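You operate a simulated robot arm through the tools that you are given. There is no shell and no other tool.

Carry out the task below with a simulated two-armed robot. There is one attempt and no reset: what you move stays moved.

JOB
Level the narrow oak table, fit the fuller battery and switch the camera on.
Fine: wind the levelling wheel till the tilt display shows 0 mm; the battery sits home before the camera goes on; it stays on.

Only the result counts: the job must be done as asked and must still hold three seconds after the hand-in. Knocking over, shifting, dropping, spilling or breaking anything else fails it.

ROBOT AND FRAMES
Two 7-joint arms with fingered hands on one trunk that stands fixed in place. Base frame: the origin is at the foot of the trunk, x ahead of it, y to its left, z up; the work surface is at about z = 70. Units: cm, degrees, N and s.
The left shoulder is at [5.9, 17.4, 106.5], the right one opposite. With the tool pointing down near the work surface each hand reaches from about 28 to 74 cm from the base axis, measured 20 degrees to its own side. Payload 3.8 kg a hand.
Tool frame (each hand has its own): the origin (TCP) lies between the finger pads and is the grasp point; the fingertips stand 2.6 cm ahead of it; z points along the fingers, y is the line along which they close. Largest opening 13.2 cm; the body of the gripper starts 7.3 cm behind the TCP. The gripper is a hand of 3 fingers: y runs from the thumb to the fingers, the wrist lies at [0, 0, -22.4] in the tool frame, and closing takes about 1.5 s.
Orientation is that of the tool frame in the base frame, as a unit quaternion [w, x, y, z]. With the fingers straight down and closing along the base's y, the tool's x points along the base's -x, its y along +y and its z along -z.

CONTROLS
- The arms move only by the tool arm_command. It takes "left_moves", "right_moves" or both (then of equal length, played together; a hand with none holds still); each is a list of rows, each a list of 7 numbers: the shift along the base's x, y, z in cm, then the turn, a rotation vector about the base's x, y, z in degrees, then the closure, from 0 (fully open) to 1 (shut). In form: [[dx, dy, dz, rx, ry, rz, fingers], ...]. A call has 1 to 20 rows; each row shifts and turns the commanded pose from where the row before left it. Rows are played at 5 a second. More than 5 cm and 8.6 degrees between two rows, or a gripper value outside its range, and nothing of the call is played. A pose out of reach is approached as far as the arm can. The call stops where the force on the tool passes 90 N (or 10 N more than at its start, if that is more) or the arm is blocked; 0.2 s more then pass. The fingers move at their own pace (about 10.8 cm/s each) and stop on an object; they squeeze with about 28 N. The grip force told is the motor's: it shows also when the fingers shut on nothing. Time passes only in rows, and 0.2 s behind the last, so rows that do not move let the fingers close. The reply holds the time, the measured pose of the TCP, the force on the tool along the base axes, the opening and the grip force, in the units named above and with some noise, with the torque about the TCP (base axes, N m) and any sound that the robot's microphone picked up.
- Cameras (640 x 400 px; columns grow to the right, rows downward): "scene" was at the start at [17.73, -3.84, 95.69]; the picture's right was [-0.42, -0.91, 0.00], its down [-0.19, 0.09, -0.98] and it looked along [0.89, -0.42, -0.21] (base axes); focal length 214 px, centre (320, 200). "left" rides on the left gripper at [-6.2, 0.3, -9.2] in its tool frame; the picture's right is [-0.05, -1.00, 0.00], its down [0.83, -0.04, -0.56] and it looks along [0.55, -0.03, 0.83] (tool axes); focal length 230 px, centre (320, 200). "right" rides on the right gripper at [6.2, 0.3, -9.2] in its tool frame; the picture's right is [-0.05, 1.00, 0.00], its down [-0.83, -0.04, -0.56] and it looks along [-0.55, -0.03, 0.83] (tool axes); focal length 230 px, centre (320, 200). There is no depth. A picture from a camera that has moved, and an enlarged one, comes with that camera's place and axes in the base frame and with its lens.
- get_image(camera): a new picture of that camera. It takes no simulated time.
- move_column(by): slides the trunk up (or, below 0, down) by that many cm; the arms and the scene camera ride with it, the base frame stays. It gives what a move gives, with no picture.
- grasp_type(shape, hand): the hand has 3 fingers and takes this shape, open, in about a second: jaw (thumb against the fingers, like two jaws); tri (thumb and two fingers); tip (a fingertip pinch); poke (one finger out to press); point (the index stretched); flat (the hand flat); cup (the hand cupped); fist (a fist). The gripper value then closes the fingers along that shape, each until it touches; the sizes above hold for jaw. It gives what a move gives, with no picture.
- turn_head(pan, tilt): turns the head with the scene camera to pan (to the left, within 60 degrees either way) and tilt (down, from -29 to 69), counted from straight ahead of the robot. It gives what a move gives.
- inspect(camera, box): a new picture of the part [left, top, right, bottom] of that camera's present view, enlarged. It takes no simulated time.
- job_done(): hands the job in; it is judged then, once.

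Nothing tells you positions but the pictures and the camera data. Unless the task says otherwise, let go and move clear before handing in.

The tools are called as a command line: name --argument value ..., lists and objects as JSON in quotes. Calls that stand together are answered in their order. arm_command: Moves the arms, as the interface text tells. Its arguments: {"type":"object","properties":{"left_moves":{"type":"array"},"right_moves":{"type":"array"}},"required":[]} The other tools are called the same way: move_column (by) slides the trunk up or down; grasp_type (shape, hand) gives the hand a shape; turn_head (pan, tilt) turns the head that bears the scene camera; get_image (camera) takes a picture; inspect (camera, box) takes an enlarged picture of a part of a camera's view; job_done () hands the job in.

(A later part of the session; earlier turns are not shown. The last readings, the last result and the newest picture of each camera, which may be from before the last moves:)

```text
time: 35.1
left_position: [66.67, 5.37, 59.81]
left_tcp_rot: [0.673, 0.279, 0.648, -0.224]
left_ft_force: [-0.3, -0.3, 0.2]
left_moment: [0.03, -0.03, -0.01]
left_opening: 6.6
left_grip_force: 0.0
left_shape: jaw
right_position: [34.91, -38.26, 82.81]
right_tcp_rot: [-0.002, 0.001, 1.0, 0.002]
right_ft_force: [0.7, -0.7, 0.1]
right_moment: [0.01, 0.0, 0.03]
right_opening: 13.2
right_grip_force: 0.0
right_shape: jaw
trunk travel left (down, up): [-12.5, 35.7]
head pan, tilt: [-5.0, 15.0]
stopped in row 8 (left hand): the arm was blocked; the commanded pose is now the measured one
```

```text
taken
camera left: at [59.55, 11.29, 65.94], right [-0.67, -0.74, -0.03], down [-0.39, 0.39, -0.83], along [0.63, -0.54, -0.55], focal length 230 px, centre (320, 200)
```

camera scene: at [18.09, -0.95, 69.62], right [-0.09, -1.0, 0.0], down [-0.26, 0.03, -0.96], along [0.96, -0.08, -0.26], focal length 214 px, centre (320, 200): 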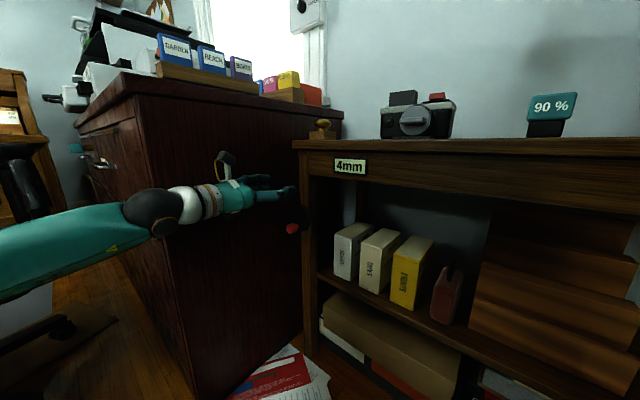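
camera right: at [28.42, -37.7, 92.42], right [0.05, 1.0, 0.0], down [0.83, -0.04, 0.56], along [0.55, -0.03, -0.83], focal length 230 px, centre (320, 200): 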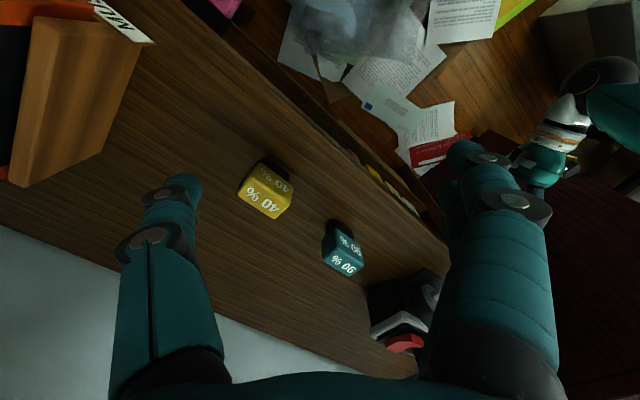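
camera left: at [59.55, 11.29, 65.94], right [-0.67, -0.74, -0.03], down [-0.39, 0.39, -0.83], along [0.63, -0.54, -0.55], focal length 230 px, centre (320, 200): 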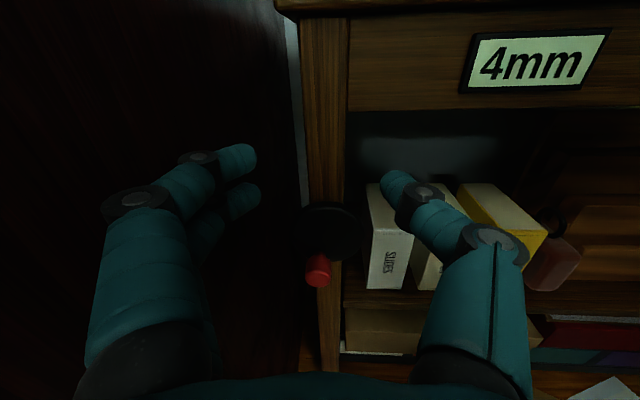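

The arm was blocked: the hand sits about 10 cm above where it was commanded although there's no force on the tool, so the forearm or elbow is probably touching something. I'll look left before moving again.

turn_head --pan 45 --tilt 35

get_image --camera "scene"

```text
time: 36.2
left_position: [66.62, 5.32, 59.54]
left_tcp_rot: [0.671, 0.279, 0.649, -0.225]
left_ft_force: [0.6, 0.2, 0.2]
left_moment: [0.0, -0.03, 0.03]
left_opening: 6.58
left_grip_force: 0.1
left_shape: jaw
right_position: [35.09, -38.25, 82.93]
right_tcp_rot: [-0.002, 0.001, 1.0, 0.002]
right_ft_force: [-0.2, -0.2, 0.3]
right_moment: [0.03, -0.01, 0.0]
right_opening: 13.19
right_grip_force: 0.2
right_shape: jaw
trunk travel left (down, up): [-12.5, 35.7]
head pan, tilt: [45.0, 35.0]
```

```text
taken
camera scene: at [15.11, 6.12, 66.52], right [0.71, -0.71, -0.01], down [-0.41, -0.4, -0.82], along [0.58, 0.58, -0.57], focal length 214 px, centre (320, 200)
```

scene: 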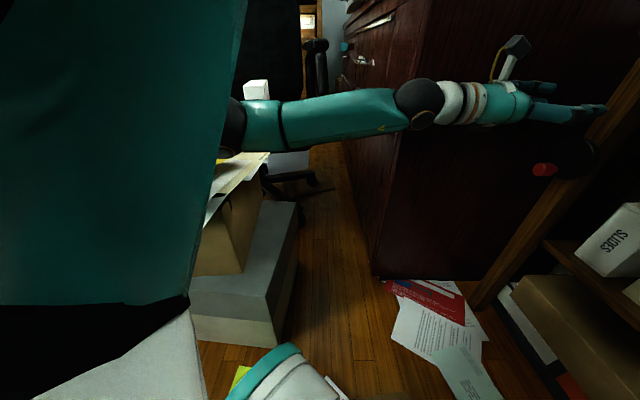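

The tool force is zero and I see no contact, so perhaps the arm merely lagged while the elbow swung over. I'll let it settle for a moment and check from another angle.

arm_command --left_moves '[[0, 0, 0, 0, 0, 0, 0.5], [0, 0, 0, 0, 0, 0, 0.5], [0, 0, 0, 0, 0, 0, 0.5]]'

turn_head --pan 60 --tilt 60

get_image --camera "scene"

turn_head --pan 20 --tilt 20

get_image --camera "scene"

```text
time: 37.0
left_position: [66.72, 5.34, 59.63]
left_tcp_rot: [0.671, 0.279, 0.649, -0.225]
left_ft_force: [-0.6, -0.6, 0.4]
left_moment: [0.02, -0.01, 0.0]
left_opening: 6.59
left_grip_force: 0.0
left_shape: jaw
right_position: [34.95, -38.35, 82.96]
right_tcp_rot: [-0.002, 0.001, 1.0, 0.002]
right_ft_force: [0.0, 0.7, -0.3]
right_moment: [0.01, -0.02, 0.02]
right_opening: 13.18
right_grip_force: 0.2
right_shape: jaw
trunk travel left (down, up): [-12.5, 35.7]
head pan, tilt: [45.0, 35.0]
```

```text
time: 37.9
left_position: [66.58, 5.34, 59.56]
left_tcp_rot: [0.67, 0.279, 0.649, -0.226]
left_ft_force: [0.1, 0.1, -0.3]
left_moment: [-0.03, 0.01, -0.02]
left_opening: 6.58
left_grip_force: 0.1
left_shape: jaw
right_position: [35.04, -38.3, 82.87]
right_tcp_rot: [-0.003, 0.001, 1.0, 0.002]
right_ft_force: [1.4, 0.3, 0.6]
right_moment: [-0.01, -0.03, -0.01]
right_opening: 13.19
right_grip_force: 0.1
right_shape: jaw
trunk travel left (down, up): [-12.5, 35.7]
head pan, tilt: [60.0, 60.0]
```

```text
taken
camera scene: at [13.15, 5.28, 63.32], right [0.78, -0.62, -0.01], down [-0.53, -0.66, -0.53], along [0.32, 0.41, -0.85], focal length 214 px, centre (320, 200)
```

scene: 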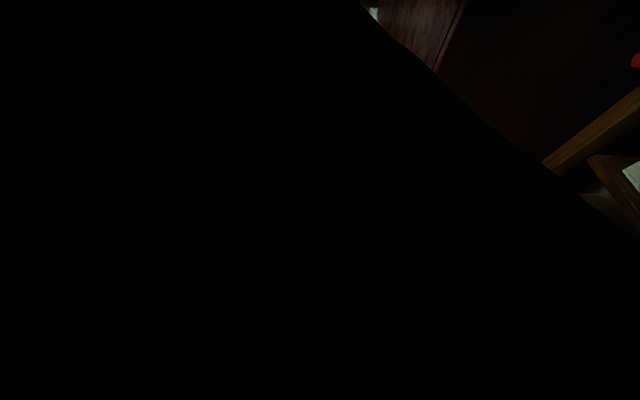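

```text
time: 39.0
left_position: [66.62, 5.27, 59.49]
left_tcp_rot: [0.67, 0.279, 0.649, -0.226]
left_ft_force: [1.1, 0.1, -0.5]
left_moment: [0.01, 0.0, -0.01]
left_opening: 6.58
left_grip_force: 0.1
left_shape: jaw
right_position: [35.02, -38.21, 82.85]
right_tcp_rot: [-0.002, 0.002, 1.0, 0.002]
right_ft_force: [-0.3, -0.1, -0.3]
right_moment: [0.05, 0.01, 0.0]
right_opening: 13.18
right_grip_force: 0.1
right_shape: jaw
trunk travel left (down, up): [-12.5, 35.7]
head pan, tilt: [20.0, 20.0]
```

```text
taken
camera scene: at [17.64, 3.08, 68.88], right [0.34, -0.94, -0.01], down [-0.33, -0.11, -0.94], along [0.88, 0.32, -0.35], focal length 214 px, centre (320, 200)
```

scene: 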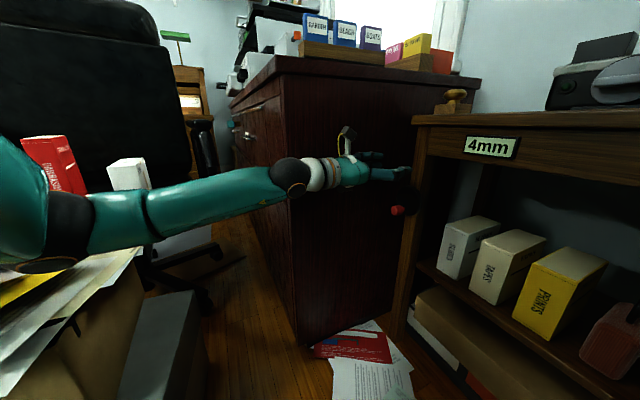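

The elbow is low on the left, and the trunk readings have shifted a few millimetres, so the arm may be pressing on something out of sight. I'll reverse the pitch-up to return to the posture that worked and see whether that offset goes away.

arm_command --left_moves '[[-1, 1, 0, 5.14, 6.13, 0, 0.5], [-1, 1, -0.5, 5.14, 6.13, 0, 0.5], [-1, 0.5, -1, 5.14, 6.13, 0, 0.5], [-0.5, 0.5, -1, 5.14, 6.13, 0, 0.5]]'

get_image --camera "scene"

```text
time: 40.0
left_position: [62.68, 9.07, 56.6]
left_tcp_rot: [0.455, 0.34, 0.808, -0.157]
left_ft_force: [0.5, -0.5, -0.5]
left_moment: [0.03, -0.02, -0.01]
left_opening: 6.58
left_grip_force: 0.0
left_shape: jaw
right_position: [34.58, -37.99, 83.19]
right_tcp_rot: [0.0, 0.001, 1.0, -0.001]
right_ft_force: [0.4, -0.5, -0.1]
right_moment: [0.0, -0.01, 0.0]
right_opening: 13.19
right_grip_force: 0.1
right_shape: jaw
trunk travel left (down, up): [-12.5, 35.7]
head pan, tilt: [20.0, 20.0]
```

```text
taken
camera scene: at [17.33, 3.27, 68.97], right [0.34, -0.94, 0.0], down [-0.32, -0.12, -0.94], along [0.88, 0.32, -0.34], focal length 214 px, centre (320, 200)
```

scene: 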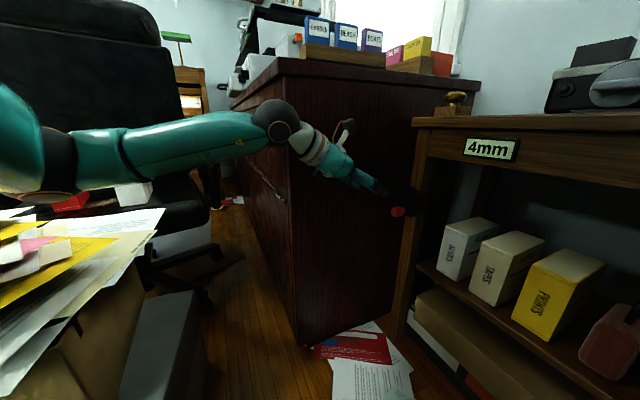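

The offset has gone (the right hand is back at its old reading), so the low elbow had been resting on something, probably the paper pile. I'll check that nothing there was disturbed.

turn_head --pan 50 --tilt 30

get_image --camera "scene"

get_image --camera "left"

```text
time: 41.0
left_position: [62.66, 9.03, 56.6]
left_tcp_rot: [0.456, 0.34, 0.807, -0.158]
left_ft_force: [-0.3, 0.6, -0.1]
left_moment: [0.03, 0.0, 0.0]
left_opening: 6.59
left_grip_force: 0.1
left_shape: jaw
right_position: [34.66, -37.93, 83.17]
right_tcp_rot: [0.0, 0.001, 1.0, 0.0]
right_ft_force: [-1.0, -0.5, 0.2]
right_moment: [0.02, -0.02, 0.03]
right_opening: 13.19
right_grip_force: 0.0
right_shape: jaw
trunk travel left (down, up): [-12.5, 35.7]
head pan, tilt: [50.0, 30.0]
```

```text
taken
camera scene: at [14.38, 7.04, 67.37], right [0.77, -0.64, 0.0], down [-0.32, -0.38, -0.87], along [0.56, 0.66, -0.5], focal length 214 px, centre (320, 200)
```

scene: 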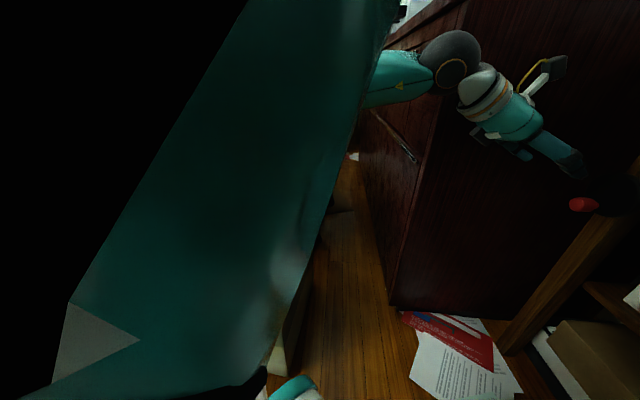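

```text
taken
camera left: at [59.24, 11.9, 66.8], right [-0.67, -0.74, -0.01], down [-0.67, 0.62, -0.41], along [0.31, -0.27, -0.91], focal length 230 px, centre (320, 200)
```

left: 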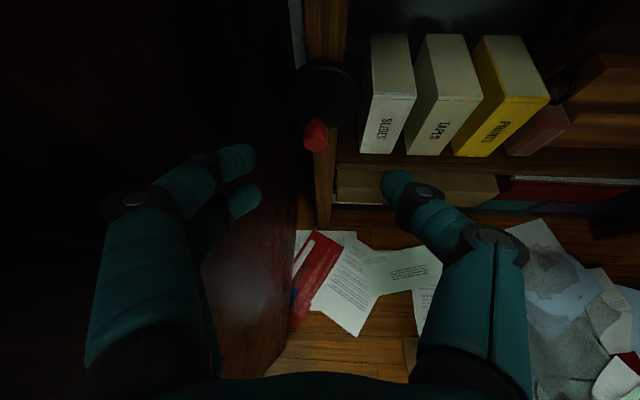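

Everything visible is as before. From here (yaw -42°, pitch -32°) I'll take yaw to -20° and roll 42°, so the fingers close squarely across the knob's axis while the palm stays clear of the cabinet, ending 8 cm short of the knob.

turn_head --pan 0 --tilt 15

arm_command --left_moves '[[0.28, -0.6, -0.6, 0, 0, 7.3, 0.5], [0.28, -0.6, -0.6, 0, 0, 7.3, 0.5], [0.28, -0.6, -0.6, 0, 0, 7.3, 0.5], [0.28, -0.6, -0.6, 6.63, -2.41, -4.4, 0.5], [0.28, -0.6, -0.6, 6.63, -2.41, -4.4, 0.5], [0.28, -0.6, -0.6, 6.63, -2.41, -4.4, 0.5], [0.28, -0.6, -0.6, 6.63, -2.41, -4.4, 0.5], [0.28, -0.6, -0.6, 6.63, -2.41, -4.4, 0.5]]'

get_image --camera "scene"

get_image --camera "left"

```text
time: 42.1
left_position: [62.68, 9.07, 56.65]
left_tcp_rot: [0.456, 0.34, 0.807, -0.157]
left_ft_force: [0.4, 0.4, -1.1]
left_moment: [0.01, 0.0, 0.01]
left_opening: 6.58
left_grip_force: 0.0
left_shape: jaw
right_position: [34.7, -38.0, 83.21]
right_tcp_rot: [0.0, 0.0, 1.0, 0.0]
right_ft_force: [0.6, -0.8, 1.0]
right_moment: [-0.01, -0.01, -0.01]
right_opening: 13.18
right_grip_force: 0.1
right_shape: jaw
trunk travel left (down, up): [-12.5, 35.7]
head pan, tilt: [0.0, 15.0]
```

```text
time: 43.9
left_position: [64.67, 4.75, 52.37]
left_tcp_rot: [0.443, 0.522, 0.724, 0.083]
left_ft_force: [0.1, 0.0, -0.3]
left_moment: [0.02, -0.02, 0.02]
left_opening: 6.61
left_grip_force: 0.0
left_shape: jaw
left hand out of reach, approached as far as the arm can: row 3
right_position: [34.57, -38.09, 83.24]
right_tcp_rot: [0.0, 0.001, 1.0, 0.0]
right_ft_force: [-0.3, -0.1, -0.1]
right_moment: [0.04, 0.06, 0.0]
right_opening: 13.18
right_grip_force: 0.1
right_shape: jaw
trunk travel left (down, up): [-12.5, 35.7]
head pan, tilt: [0.0, 15.0]
```

```text
taken
camera scene: at [17.9, 0.12, 69.78], right [0.0, -1.0, 0.0], down [-0.26, 0.0, -0.97], along [0.97, 0.0, -0.26], focal length 214 px, centre (320, 200)
```

scene: 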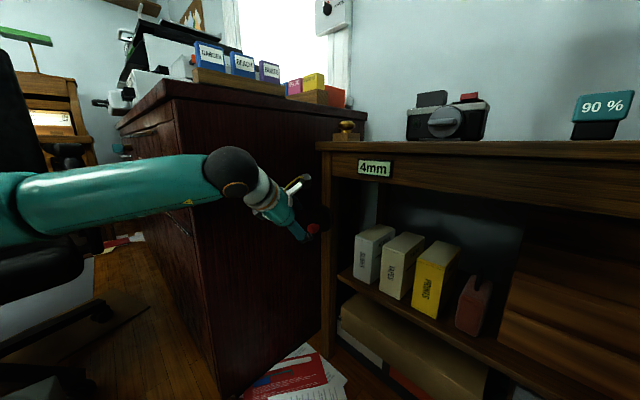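

```text
taken
camera left: at [58.51, 2.85, 61.5], right [-0.68, -0.48, -0.55], down [-0.49, 0.86, -0.16], along [0.55, 0.16, -0.82], focal length 230 px, centre (320, 200)
```

left: 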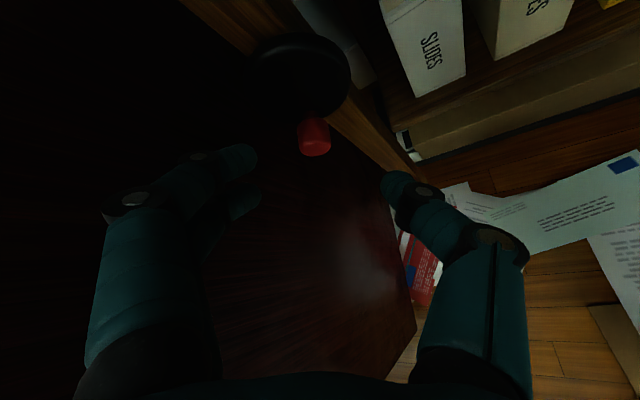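

The hand is at (64.7, 4.75, 52.4) and the knob sits dead ahead between the fingers, about 8.7 cm along the tool axis, matching my estimate. I'll move in so the knob lies between the pads.

arm_command --left_moves '[[1.48, -0.53, -1.22, 0, 0, 0, 0.5], [1.48, -0.53, -1.22, 0, 0, 0, 0.5], [1.48, -0.53, -1.22, 0, 0, 0, 0.5], [1.48, -0.53, -1.22, 0, 0, 0, 0.5], [0, 0, 0, 0, 0, 0, 0.5]]'

get_image --camera "left"

inspect --camera "scene" --box '[200, 130, 400, 260]'

```text
time: 45.1
left_position: [70.52, 3.0, 47.17]
left_tcp_rot: [0.44, 0.52, 0.727, 0.086]
left_ft_force: [-13.5, 17.7, -1.1]
left_moment: [-0.26, -0.14, 0.61]
left_opening: 6.34
left_grip_force: 0.0
left_shape: jaw
right_position: [34.65, -37.95, 83.24]
right_tcp_rot: [0.0, 0.001, 1.0, 0.0]
right_ft_force: [-0.7, -0.1, 0.2]
right_moment: [0.03, 0.0, -0.03]
right_opening: 13.2
right_grip_force: 0.0
right_shape: jaw
trunk travel left (down, up): [-12.5, 35.7]
head pan, tilt: [0.0, 15.0]
```

```text
taken
camera left: at [64.45, 1.03, 56.34], right [-0.68, -0.49, -0.55], down [-0.49, 0.86, -0.15], along [0.55, 0.17, -0.82], focal length 230 px, centre (320, 200)
```

left: 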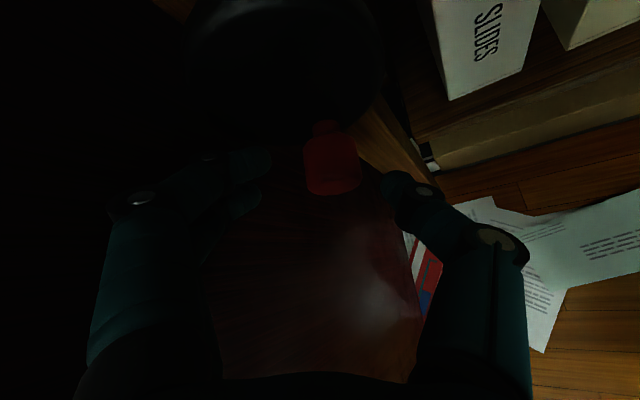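

```text
3.08 times, centred on (300, 195) of scene
camera zoom: at [17.86, 0.18, 69.79], right [0.0, -1.0, 0.0], down [-0.26, 0.0, -0.97], along [0.97, 0.0, -0.26], focal length 660 px, centre (382, 215)
```

zoom: 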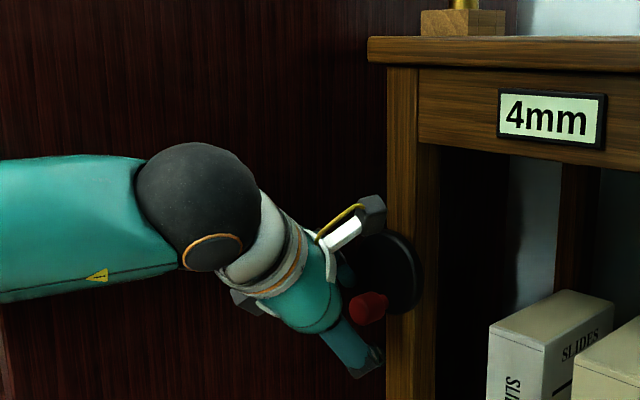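

There's about 22 N pressing back along the wheel's axis, so a finger touches the wheel disc. I'll back off about 1 cm and shift slightly so the knob is centred between the pads.

arm_command --left_moves '[[-0.7, 0.3, 0.2, 0, 0, 0, 0.5], [-0.3, -0.4, 0.4, 0, 0, 0, 0.5], [0, 0, 0, 0, 0, 0, 0.5]]'

get_image --camera "left"

```text
time: 45.9
left_position: [69.57, 2.41, 48.38]
left_tcp_rot: [0.444, 0.522, 0.724, 0.081]
left_ft_force: [-2.3, 2.9, -0.7]
left_moment: [-0.03, -0.03, 0.07]
left_opening: 6.5
left_grip_force: 0.1
left_shape: jaw
right_position: [34.72, -38.01, 83.2]
right_tcp_rot: [0.001, 0.001, 1.0, 0.0]
right_ft_force: [-0.1, -0.4, 0.2]
right_moment: [0.05, 0.01, 0.0]
right_opening: 13.2
right_grip_force: 0.0
right_shape: jaw
trunk travel left (down, up): [-12.5, 35.7]
head pan, tilt: [0.0, 15.0]
```

```text
taken
camera left: at [63.41, 0.59, 57.44], right [-0.68, -0.48, -0.55], down [-0.48, 0.86, -0.16], along [0.55, 0.16, -0.82], focal length 230 px, centre (320, 200)
```

left: 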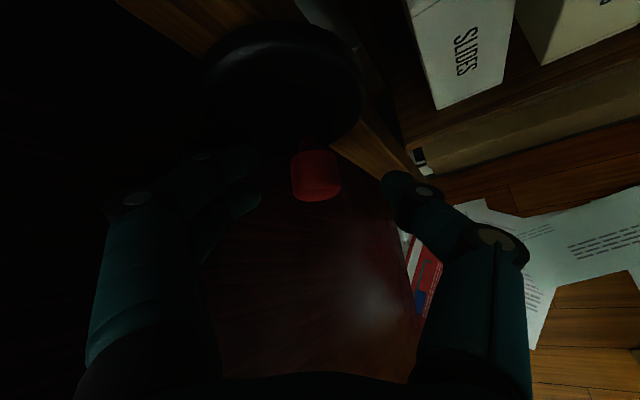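

The force is nearly gone and the knob sits midway between the fingers. I'll close the hand on it.

arm_command --left_moves '[[0, 0, 0, 0, 0, 0, 0.7], [0, 0, 0, 0, 0, 0, 0.85], [0, 0, 0, 0, 0, 0, 1], [0, 0, 0, 0, 0, 0, 1], [0, 0, 0, 0, 0, 0, 1], [0, 0, 0, 0, 0, 0, 1]]'

get_image --camera "left"

inspect --camera "scene" --box '[240, 130, 400, 250]'

```text
time: 47.3
left_position: [69.55, 2.56, 48.24]
left_tcp_rot: [0.442, 0.522, 0.725, 0.081]
left_ft_force: [5.3, -3.4, 2.6]
left_moment: [-0.15, -0.12, 0.01]
left_opening: 1.83
left_grip_force: 27.9
left_shape: jaw
right_position: [34.59, -38.08, 83.29]
right_tcp_rot: [-0.001, 0.001, 1.0, 0.0]
right_ft_force: [-1.0, 0.2, -0.2]
right_moment: [0.01, 0.01, -0.01]
right_opening: 13.17
right_grip_force: 0.0
right_shape: jaw
trunk travel left (down, up): [-12.5, 35.7]
head pan, tilt: [0.0, 15.0]
```

```text
taken
camera left: at [63.44, 0.63, 57.39], right [-0.68, -0.48, -0.55], down [-0.49, 0.86, -0.16], along [0.55, 0.16, -0.82], focal length 230 px, centre (320, 200)
```

left: 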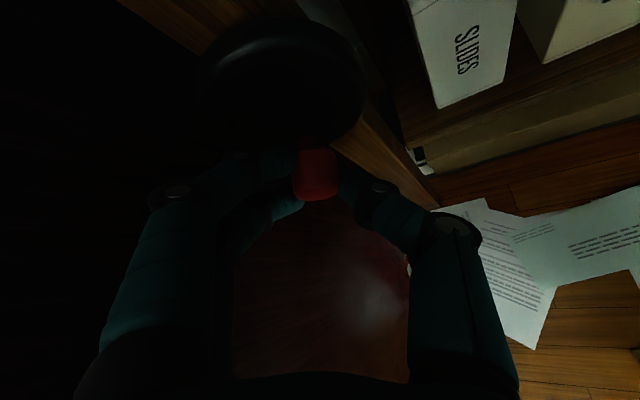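

```text
3.33 times, centred on (320, 190) of scene
camera zoom: at [17.91, 0.11, 69.78], right [0.0, -1.0, 0.0], down [-0.26, 0.0, -0.97], along [0.97, 0.0, -0.26], focal length 715 px, centre (320, 233)
```

zoom: 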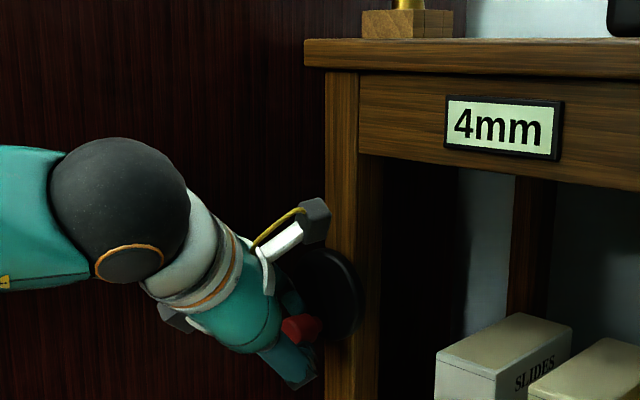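

The knob is gripped (opening 1.8 cm at 28 N). Before winding, I'll look more closely at the wheel from the hand camera to fix its centre.

inspect --camera "left" --box '[160, 0, 420, 220]'

inspect --camera "scene" --box '[290, 170, 350, 230]'

```text
1.82 times, centred on (290, 110) of left
camera zoom: at [63.44, 0.63, 57.39], right [-0.68, -0.48, -0.55], down [-0.49, 0.86, -0.16], along [0.55, 0.16, -0.82], focal length 418 px, centre (374, 364)
```

zoom: 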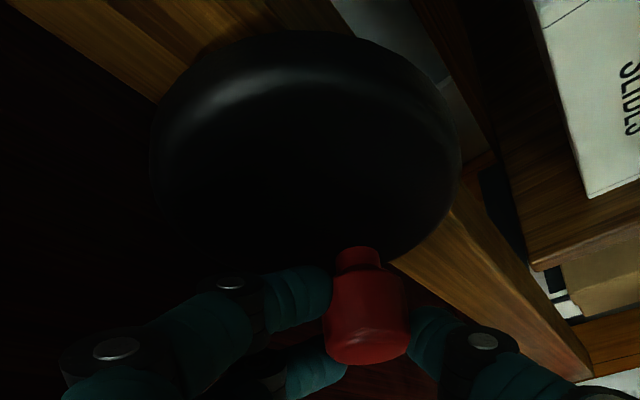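

```text
6.67 times, centred on (320, 200) of scene
camera zoom: at [17.91, 0.11, 69.78], right [0.0, -1.0, 0.0], down [-0.26, 0.0, -0.97], along [0.97, 0.0, -0.26], focal length 1430 px, centre (320, 200)
```

zoom: 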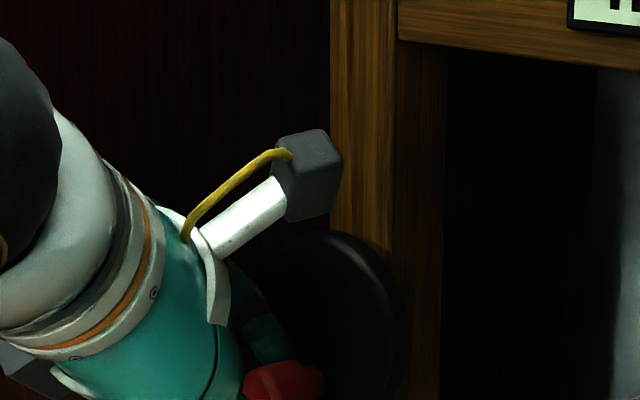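

The wheel's centre works out near (72.6, -0.5, 50.4) with the knob about 2.8 cm from it, just left of the bottom. I'll try winding counterclockwise by about 90° and read the display.

arm_command --left_moves '[[-0.519, -0.515, -0.006, 0, 0, 0, 1], [-0.503, -0.498, 0.183, 0, 0, 0, 1], [-0.452, -0.448, 0.36, 0, 0, 0, 1], [-0.37, -0.367, 0.512, 0, 0, 0, 1], [-0.263, -0.261, 0.63, 0, 0, 0, 1], [-0.139, -0.138, 0.704, 0, 0, 0, 1], [0, 0, 0, 0, 0, 0, 1]]'

inspect --camera "scene" --box '[240, 130, 400, 250]'

inspect --camera "left" --box '[160, 0, 420, 220]'

```text
time: 48.9
left_position: [68.64, 1.72, 50.7]
left_tcp_rot: [0.446, 0.521, 0.723, 0.084]
left_ft_force: [-0.9, 0.0, 7.6]
left_moment: [0.06, -0.15, 0.04]
left_opening: 0.97
left_grip_force: 28.1
left_shape: jaw
left hand out of reach, approached as far as the arm can: row 1, 2, 3
right_position: [34.48, -37.9, 83.29]
right_tcp_rot: [0.001, 0.0, 1.0, 0.001]
right_ft_force: [0.7, -0.4, 0.4]
right_moment: [0.0, 0.03, -0.02]
right_opening: 13.19
right_grip_force: 0.2
right_shape: jaw
trunk travel left (down, up): [-12.5, 35.7]
head pan, tilt: [0.0, 15.0]
```

```text
3.33 times, centred on (320, 190) of scene
camera zoom: at [17.85, 0.12, 69.82], right [0.0, -1.0, 0.0], down [-0.26, 0.0, -0.97], along [0.97, 0.0, -0.26], focal length 715 px, centre (320, 233)
```

zoom: 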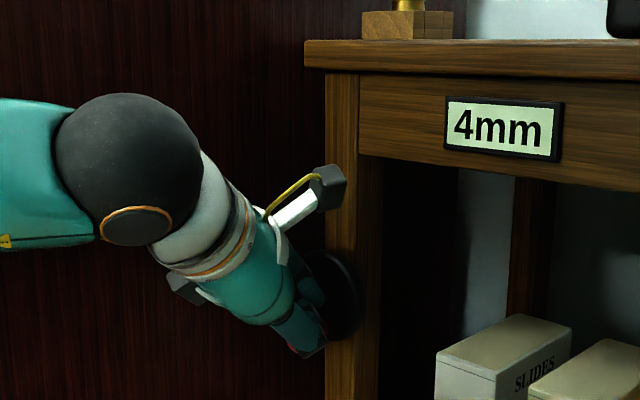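

```text
1.82 times, centred on (290, 110) of left
camera zoom: at [62.41, -0.28, 59.82], right [-0.67, -0.49, -0.56], down [-0.48, 0.86, -0.16], along [0.56, 0.16, -0.82], focal length 418 px, centre (374, 364)
```

zoom: 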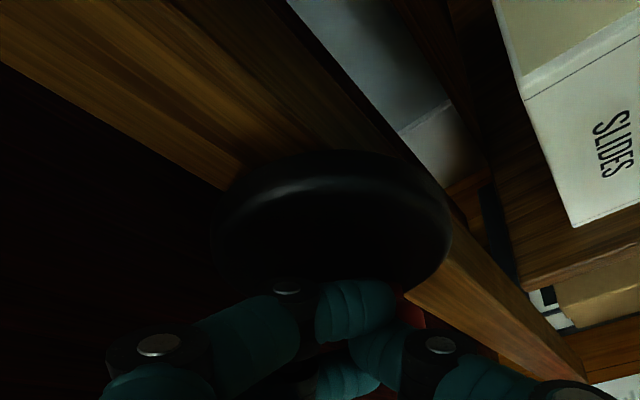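

Only part of the commanded motion was played (rows 1–3 were out of reach) and the grip has slipped off the knob. I'll open the fingers, back off along the wheel axis and look again.

arm_command --left_moves '[[0, 0, 0, 0, 0, 0, 0.6], [0, 0, 0, 0, 0, 0, 0.5], [-1.2, 1.0, 0.6, 0, 0, 0, 0.5], [-1.2, 1.0, 0.6, 0, 0, 0, 0.5], [-1.2, 1.0, 0.6, 0, 0, 0, 0.5]]'

inspect --camera "left" --box '[160, 0, 480, 220]'

get_image --camera "scene"

```text
time: 50.1
left_position: [64.93, 4.56, 52.09]
left_tcp_rot: [0.443, 0.521, 0.725, 0.083]
left_ft_force: [-1.1, 0.0, -0.1]
left_moment: [0.02, -0.01, -0.02]
left_opening: 6.51
left_grip_force: 0.0
left_shape: jaw
right_position: [34.64, -38.05, 83.26]
right_tcp_rot: [0.001, 0.001, 1.0, -0.001]
right_ft_force: [0.4, -0.7, 0.0]
right_moment: [-0.01, -0.03, -0.01]
right_opening: 13.19
right_grip_force: 0.1
right_shape: jaw
trunk travel left (down, up): [-12.5, 35.7]
head pan, tilt: [0.0, 15.0]
```

```text
1.82 times, centred on (320, 110) of left
camera zoom: at [58.76, 2.8, 61.22], right [-0.68, -0.49, -0.55], down [-0.49, 0.86, -0.16], along [0.55, 0.16, -0.82], focal length 418 px, centre (320, 364)
```

zoom: 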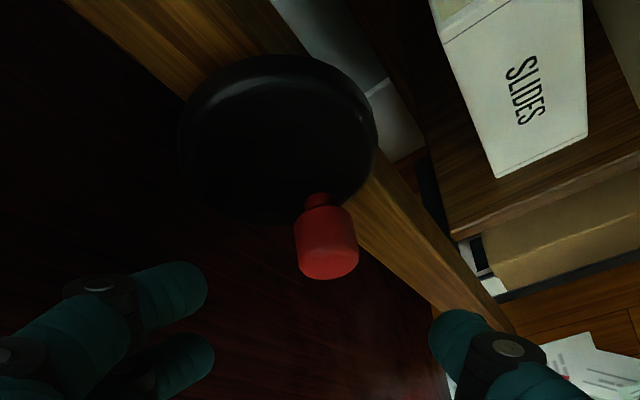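

```text
taken
camera scene: at [17.9, 0.12, 69.78], right [0.0, -1.0, 0.0], down [-0.26, 0.0, -0.97], along [0.97, 0.0, -0.26], focal length 214 px, centre (320, 200)
```

scene: 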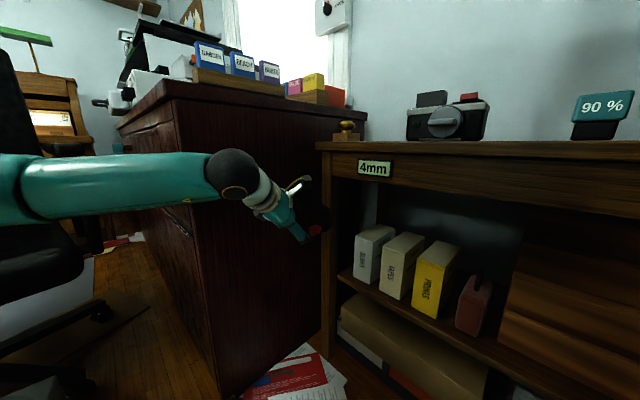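

The knob has moved a little counterclockwise, and the display still reads 4 mm. I'll test in free space, away from the knob, which hand motions this posture allows.

arm_command --left_moves '[[-0.7, -0.7, 0, 0, 0, 0, 0.5], [-0.7, -0.7, 0, 0, 0, 0, 0.5], [-0.7, -0.7, 0, 0, 0, 0, 0.5], [-0.7, -0.7, 0, 0, 0, 0, 0.5]]'

```text
time: 51.1
left_position: [64.21, 3.99, 52.16]
left_tcp_rot: [0.442, 0.522, 0.725, 0.081]
left_ft_force: [-1.1, -0.3, 0.4]
left_moment: [0.01, 0.01, 0.03]
left_opening: 6.53
left_grip_force: 0.0
left_shape: jaw
left hand out of reach, approached as far as the arm can: row 2, 3, 4
right_position: [34.66, -38.09, 83.29]
right_tcp_rot: [0.0, 0.0, 1.0, -0.001]
right_ft_force: [-0.1, -0.2, 0.0]
right_moment: [0.0, -0.02, 0.03]
right_opening: 13.18
right_grip_force: 0.0
right_shape: jaw
trunk travel left (down, up): [-12.5, 35.7]
head pan, tilt: [0.0, 15.0]
```

There's a hard limit toward the right with this roll. I'll take out about 25° of roll and test the same direction again.

arm_command --left_moves '[[0, 0, 0, -6.05, 2.86, 4.95, 0.5], [0, 0, 0, -6.05, 2.86, 4.95, 0.5], [0, 0, 0, -6.05, 2.86, 4.95, 0.5], [-0.7, -0.7, 0, 0, 0, 0, 0.5], [-0.7, -0.7, 0, 0, 0, 0, 0.5], [-0.7, -0.7, 0, 0, 0, 0, 0.5]]'

```text
time: 52.5
left_position: [64.13, 4.11, 52.08]
left_tcp_rot: [0.45, 0.352, 0.821, -0.015]
left_ft_force: [0.0, -0.4, 0.3]
left_moment: [-0.02, 0.01, 0.0]
left_opening: 6.54
left_grip_force: 0.1
left_shape: jaw
left hand out of reach, approached as far as the arm can: row 4, 5, 6
right_position: [34.56, -37.87, 83.15]
right_tcp_rot: [0.0, 0.001, 1.0, 0.0]
right_ft_force: [0.0, 0.7, 0.6]
right_moment: [-0.01, -0.03, 0.04]
right_opening: 13.19
right_grip_force: 0.1
right_shape: jaw
trunk travel left (down, up): [-12.5, 35.7]
head pan, tilt: [0.0, 15.0]
```

Roll isn't the cause, so the limit depends on where the wrist is and where the hand points. I'll test whether yawing the hand back toward straight ahead frees motion to the right.

arm_command --left_moves '[[0, 0, 0, 0, 0, 7, 0.5], [0, 0, 0, 0, 0, 7, 0.5], [-0.7, -0.7, 0, 0, 0, 0, 0.5], [-0.7, -0.7, 0, 0, 0, 0, 0.5]]'

arm_command --left_moves '[[0, 0, 0, 0, 0, -8, 0.5], [0, 0, 0, 0, 0, -8, 0.5], [0, 0, 0, 0, 0, -8, 0.5], [-0.7, -0.7, 0, 0, 0, 0, 0.5], [-0.7, -0.7, 0, 0, 0, 0, 0.5], [-0.7, -0.7, 0, 0, 0, 0, 0.5]]'

get_image --camera "scene"

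```text
time: 53.5
left_position: [65.43, 11.63, 54.05]
left_tcp_rot: [0.448, 0.258, 0.855, 0.026]
left_ft_force: [-19.6, -39.5, -1.9]
left_moment: [0.65, -0.36, 0.26]
left_opening: 4.86
left_grip_force: 0.0
left_shape: jaw
left hand out of reach, approached as far as the arm can: row 1, 2, 3, 4
right_position: [34.54, -38.21, 83.19]
right_tcp_rot: [0.002, 0.0, 1.0, 0.0]
right_ft_force: [0.1, -0.6, -0.5]
right_moment: [0.02, 0.03, -0.01]
right_opening: 13.21
right_grip_force: 0.1
right_shape: jaw
trunk travel left (down, up): [-12.5, 35.7]
head pan, tilt: [0.0, 15.0]
```

```text
time: 54.9
left_position: [64.03, 10.84, 54.1]
left_tcp_rot: [0.449, 0.423, 0.785, -0.053]
left_ft_force: [-8.0, -13.5, -3.6]
left_moment: [0.11, -0.11, 0.17]
left_opening: 5.86
left_grip_force: 0.0
left_shape: jaw
right_position: [34.67, -38.0, 83.18]
right_tcp_rot: [0.001, 0.001, 1.0, 0.0]
right_ft_force: [-0.1, -0.8, -0.4]
right_moment: [-0.01, 0.0, -0.03]
right_opening: 13.16
right_grip_force: 0.1
right_shape: jaw
trunk travel left (down, up): [-12.5, 35.7]
head pan, tilt: [0.0, 15.0]
```

```text
taken
camera scene: at [17.91, 0.08, 69.79], right [0.0, -1.0, 0.0], down [-0.26, 0.0, -0.97], along [0.97, 0.0, -0.26], focal length 214 px, centre (320, 200)
```

scene: 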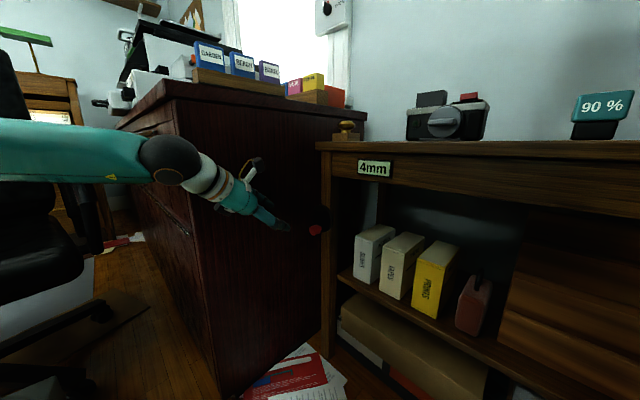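

Yawing that way pushed the hand left until the fingers touched the cabinet panel (about 40 N, no sound), which tells me the panel is about 7 cm left of the wheel's centre. I'll move off it, retreat toward the robot and get back to the raised-elbow posture, pointing straight ahead.

arm_command --left_moves '[[-1.2, -1.2, 0, 0, 0, 0, 0.5], [-2, -1.2, 1, 0, 0, 0, 0.5], [-2, -1.2, 1.5, 0, 0, 0, 0.5], [-2.5, -1.2, 2, 0, 0, 0, 0.5], [-2.5, -1.2, 2, 0, 0, 0, 0.5], [-2.5, -1.2, 2, 0, 0, 0, 0.5]]'

get_image --camera "scene"

```text
time: 56.3
left_position: [51.12, 3.45, 62.39]
left_tcp_rot: [0.447, 0.422, 0.787, -0.054]
left_ft_force: [-1.2, 0.1, 0.8]
left_moment: [-0.01, -0.02, 0.03]
left_opening: 6.54
left_grip_force: 0.1
left_shape: jaw
right_position: [34.73, -38.01, 83.22]
right_tcp_rot: [0.0, 0.001, 1.0, 0.001]
right_ft_force: [0.0, 0.5, -0.3]
right_moment: [0.0, -0.02, -0.02]
right_opening: 13.21
right_grip_force: 0.1
right_shape: jaw
trunk travel left (down, up): [-12.5, 35.7]
head pan, tilt: [0.0, 15.0]
```

```text
taken
camera scene: at [17.9, 0.12, 69.78], right [0.0, -1.0, 0.0], down [-0.26, 0.0, -0.97], along [0.97, 0.0, -0.26], focal length 214 px, centre (320, 200)
```

scene: 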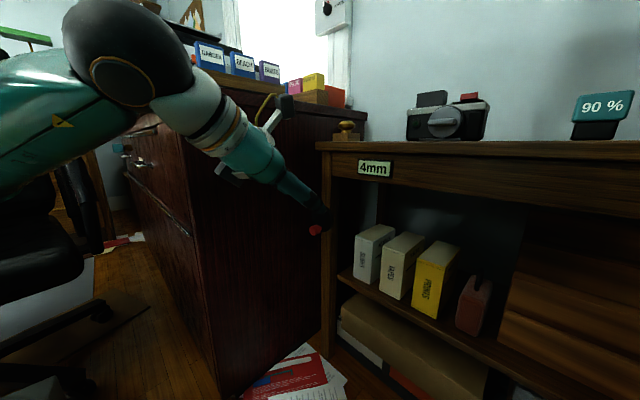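

The hand is clear at (51, 3.5, 62.4), though the elbow is low now. I'll yaw back past straight ahead to about +10° while shifting right, which should bring the elbow up again.

arm_command --left_moves '[[0, -0.8, 0.8, 0, 0, 7.5, 0.5], [0, -0.8, 0.8, 0, 0, 7.5, 0.5], [0, -0.8, 0.8, 0, 0, 7.5, 0.5], [0, -0.8, 0.8, 0, 0, 7.5, 0.5], [0, -0.8, 0.8, 0, 0, 7.5, 0.5], [0, -0.8, 0, 0, 0, 7.5, 0.5]]'

get_image --camera "scene"

```text
time: 57.7
left_position: [51.15, -1.24, 66.29]
left_tcp_rot: [0.434, 0.088, 0.888, 0.122]
left_ft_force: [-0.1, 0.6, -0.1]
left_moment: [0.01, 0.0, 0.04]
left_opening: 6.58
left_grip_force: 0.0
left_shape: jaw
right_position: [34.55, -37.99, 83.19]
right_tcp_rot: [0.0, 0.0, 1.0, 0.0]
right_ft_force: [0.2, -0.2, 0.0]
right_moment: [-0.01, -0.03, -0.01]
right_opening: 13.19
right_grip_force: 0.0
right_shape: jaw
trunk travel left (down, up): [-12.5, 35.7]
head pan, tilt: [0.0, 15.0]
```

```text
taken
camera scene: at [17.9, 0.12, 69.78], right [0.0, -1.0, 0.0], down [-0.26, 0.0, -0.97], along [0.97, 0.0, -0.26], focal length 214 px, centre (320, 200)
```

scene: 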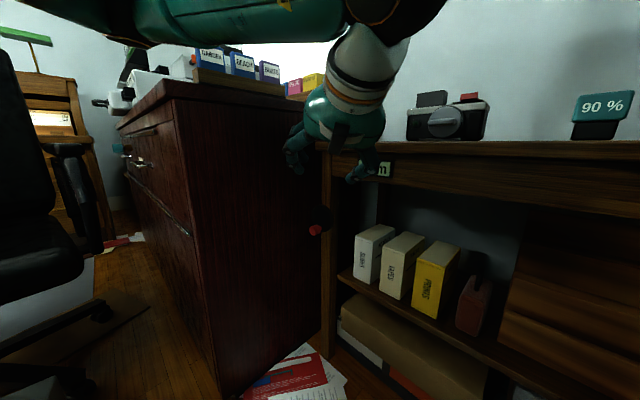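

Pointing at +10° would put the fingers nearly across the knob, which is a poor grip. My better plan is the elbow-out posture with yaw about -38°, a gentle 15° down pitch and the hand rolled 90° so the fingers close vertically, reached while extended so the elbow stays high. First I go back out to (63.5, 7, 53).

arm_command --left_moves '[[1.5, 1.3, -1.3, 0, 0, -5, 0.5], [1.5, 1.3, -1.3, 0, 0, -5, 0.5], [1.5, 1.3, -1.3, 0, 0, 0, 0.5], [1.5, 1.3, -1.3, 0, 0, 0, 0.5], [1.4, 0.6, -1.8, 0, 0, 0, 0.5], [1.4, 0.6, -1.8, 0, 0, 0, 0.5], [1.4, 0.6, -1.8, 0, 0, 0, 0.5], [1.4, 0.6, -1.8, 0, 0, 0, 0.5], [0, 0, 0, 0, 0, -6, 0.5], [0, 0, 0, 0, 0, -6, 0.5]]'

get_image --camera "scene"

```text
time: 59.9
left_position: [62.68, 6.36, 54.15]
left_tcp_rot: [0.449, 0.258, 0.855, 0.035]
left_ft_force: [-0.5, 0.7, -0.3]
left_moment: [0.01, -0.01, -0.01]
left_opening: 6.57
left_grip_force: 0.0
left_shape: jaw
right_position: [34.6, -37.96, 83.23]
right_tcp_rot: [0.0, 0.001, 1.0, -0.001]
right_ft_force: [-0.1, -0.2, -0.1]
right_moment: [-0.02, 0.0, 0.01]
right_opening: 13.2
right_grip_force: 0.0
right_shape: jaw
trunk travel left (down, up): [-12.5, 35.7]
head pan, tilt: [0.0, 15.0]
```

```text
taken
camera scene: at [17.87, 0.1, 69.8], right [0.0, -1.0, 0.0], down [-0.26, 0.0, -0.97], along [0.97, 0.0, -0.26], focal length 214 px, centre (320, 200)
```

scene: 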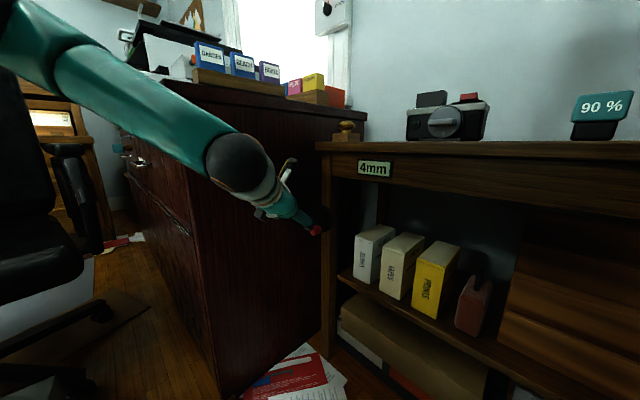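

The elbow is up and out, with the hand at yaw -12°, pitch -36°. Now I'll yaw to -38° and roll so the fingers close vertically.

arm_command --left_moves '[[0.1, 0.3, 0, 0, 0, -6.5, 0.5], [0.1, 0.3, 0, 0, 0, -6.5, 0.5], [0.1, 0.3, 0, 0, 0, -6.5, 0.5], [0.1, 0.3, 0, 0, 0, -6.5, 0.5], [0, 0, 0, 5.4, -4.22, -5.08, 0.5], [0, 0, 0, 5.4, -4.22, -5.08, 0.5], [0, 0, 0, 5.4, -4.22, -5.08, 0.5], [0, 0, 0, 5.4, -4.22, -5.08, 0.5], [0, 0, 0, 5.4, -4.22, -5.08, 0.5], [0, 0, 0, 5.4, -4.22, -5.08, 0.5], [0, 0, 0, 5.4, -4.22, -5.08, 0.5], [0, 0, 0, 5.4, -4.22, -5.08, 0.5]]'

get_image --camera "scene"

get_image --camera "left"

```text
time: 62.5
left_position: [62.63, 6.24, 53.72]
left_tcp_rot: [0.404, 0.802, 0.393, 0.196]
left_ft_force: [-0.8, 0.8, 0.0]
left_moment: [0.0, 0.0, 0.03]
left_opening: 6.55
left_grip_force: 0.1
left_shape: jaw
left hand out of reach, approached as far as the arm can: row 1
right_position: [34.58, -37.88, 83.28]
right_tcp_rot: [0.001, 0.001, 1.0, 0.001]
right_ft_force: [0.0, -0.4, -0.1]
right_moment: [0.02, -0.03, 0.02]
right_opening: 13.19
right_grip_force: 0.0
right_shape: jaw
trunk travel left (down, up): [-12.5, 35.7]
head pan, tilt: [0.0, 15.0]
```

```text
taken
camera scene: at [17.9, 0.12, 69.78], right [0.0, -1.0, 0.0], down [-0.26, 0.0, -0.97], along [0.97, 0.0, -0.26], focal length 214 px, centre (320, 200)
```

scene: 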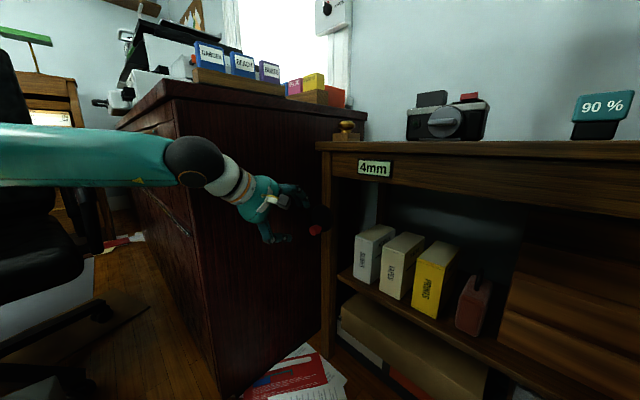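

```text
taken
camera left: at [53.07, 5.8, 59.56], right [-0.5, 0.32, -0.8], down [0.14, 0.95, 0.29], along [0.85, 0.04, -0.52], focal length 230 px, centre (320, 200)
```

left: 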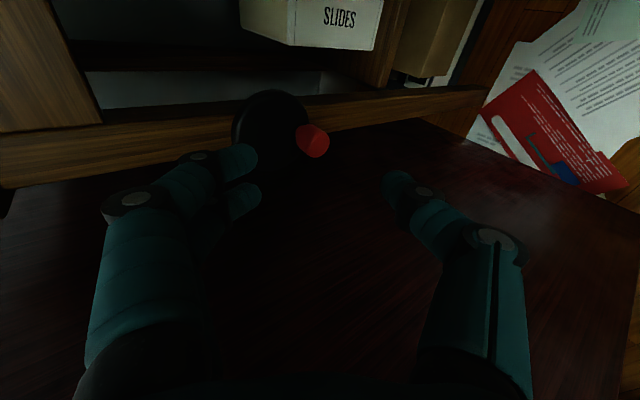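

The hand is now rolled upright with yaw -38°, pitch -36°, and the knob lies ahead. I'll raise the pitch to about -15° while moving to a standoff near (65.8, 5.1, 49).

arm_command --left_moves '[[0.79, -0.28, -1.18, -3.3, -4.25, 0, 0.5], [0.79, -0.28, -1.18, -3.3, -4.25, 0, 0.5], [0.79, -0.28, -1.18, -3.3, -4.25, 0, 0.5], [0.79, -0.28, -1.18, -3.3, -4.25, 0, 0.5], [0, 0, 0, 0, 0, 0, 0.5]]'

get_image --camera "scene"

get_image --camera "left"

```text
time: 63.7
left_position: [65.82, 5.09, 49.08]
left_tcp_rot: [0.548, 0.713, 0.348, 0.265]
left_ft_force: [0.4, -1.3, 1.1]
left_moment: [0.05, -0.04, 0.02]
left_opening: 6.58
left_grip_force: 0.1
left_shape: jaw
right_position: [34.87, -38.04, 83.11]
right_tcp_rot: [0.0, 0.001, 1.0, 0.001]
right_ft_force: [-0.6, 0.3, 0.1]
right_moment: [-0.02, 0.01, 0.01]
right_opening: 13.19
right_grip_force: 0.2
right_shape: jaw
trunk travel left (down, up): [-12.5, 35.7]
head pan, tilt: [0.0, 15.0]
```

```text
taken
camera scene: at [18.07, 0.06, 69.73], right [0.0, -1.0, 0.0], down [-0.26, 0.0, -0.97], along [0.97, 0.0, -0.26], focal length 214 px, centre (320, 200)
```

scene: 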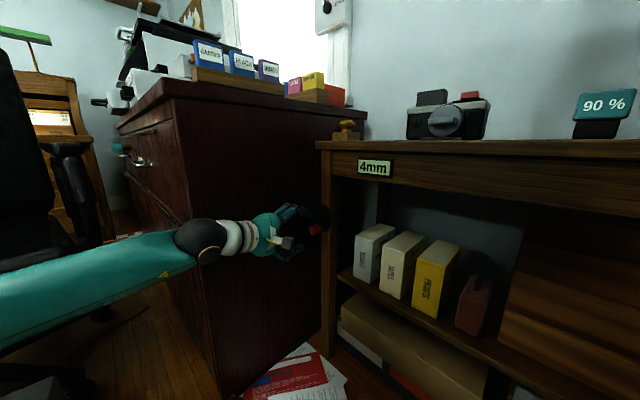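

```text
taken
camera left: at [55.01, 5.58, 51.84], right [-0.24, 0.11, -0.96], down [0.08, 0.99, 0.1], along [0.97, -0.06, -0.24], focal length 230 px, centre (320, 200)
```

left: 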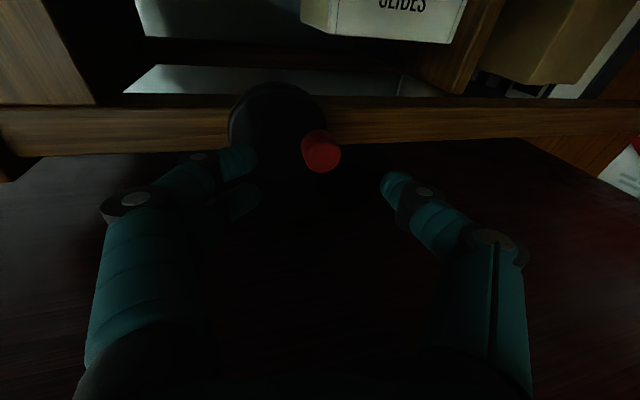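

The hand is exactly where I wanted it, with the knob straight ahead at about (70.95, 1.0, 47.45); the elbow may be lightly touching the paper stack. I'll move in along the tool axis so the pads straddle the knob.

arm_command --left_moves '[[1.035, -0.83, -0.32, 0, 0, 0, 0.5], [1.035, -0.83, -0.32, 0, 0, 0, 0.5], [1.035, -0.83, -0.32, 0, 0, 0, 0.5], [1.035, -0.83, -0.32, 0, 0, 0, 0.5], [0, 0, 0, 0, 0, 0, 0.5]]'

get_image --camera "scene"

get_image --camera "left"

```text
time: 64.9
left_position: [69.63, 1.97, 48.08]
left_tcp_rot: [0.549, 0.712, 0.348, 0.266]
left_ft_force: [-35.6, 28.3, 12.5]
left_moment: [-1.17, -1.29, -0.32]
left_opening: 6.31
left_grip_force: 0.0
left_shape: jaw
right_position: [34.38, -37.95, 83.34]
right_tcp_rot: [0.001, 0.001, 1.0, -0.002]
right_ft_force: [-0.1, -0.3, 0.0]
right_moment: [-0.01, -0.01, 0.0]
right_opening: 13.2
right_grip_force: 0.0
right_shape: jaw
trunk travel left (down, up): [-12.5, 35.7]
head pan, tilt: [0.0, 15.0]
```

```text
taken
camera scene: at [17.71, 0.22, 69.85], right [0.0, -1.0, 0.0], down [-0.26, 0.0, -0.97], along [0.97, 0.0, -0.26], focal length 214 px, centre (320, 200)
```

scene: 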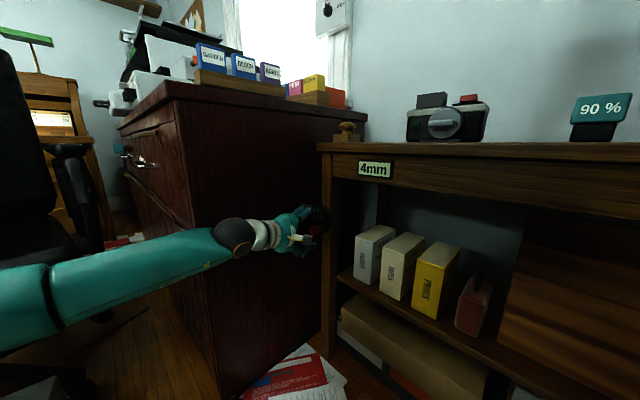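

```text
taken
camera left: at [58.9, 2.45, 50.7], right [-0.24, 0.11, -0.97], down [0.08, 0.99, 0.1], along [0.97, -0.05, -0.24], focal length 230 px, centre (320, 200)
```

left: 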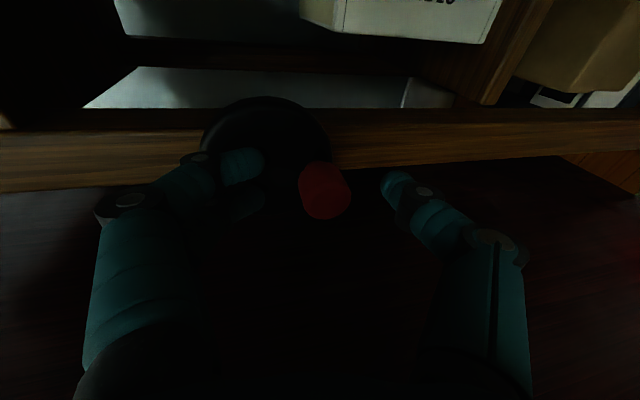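

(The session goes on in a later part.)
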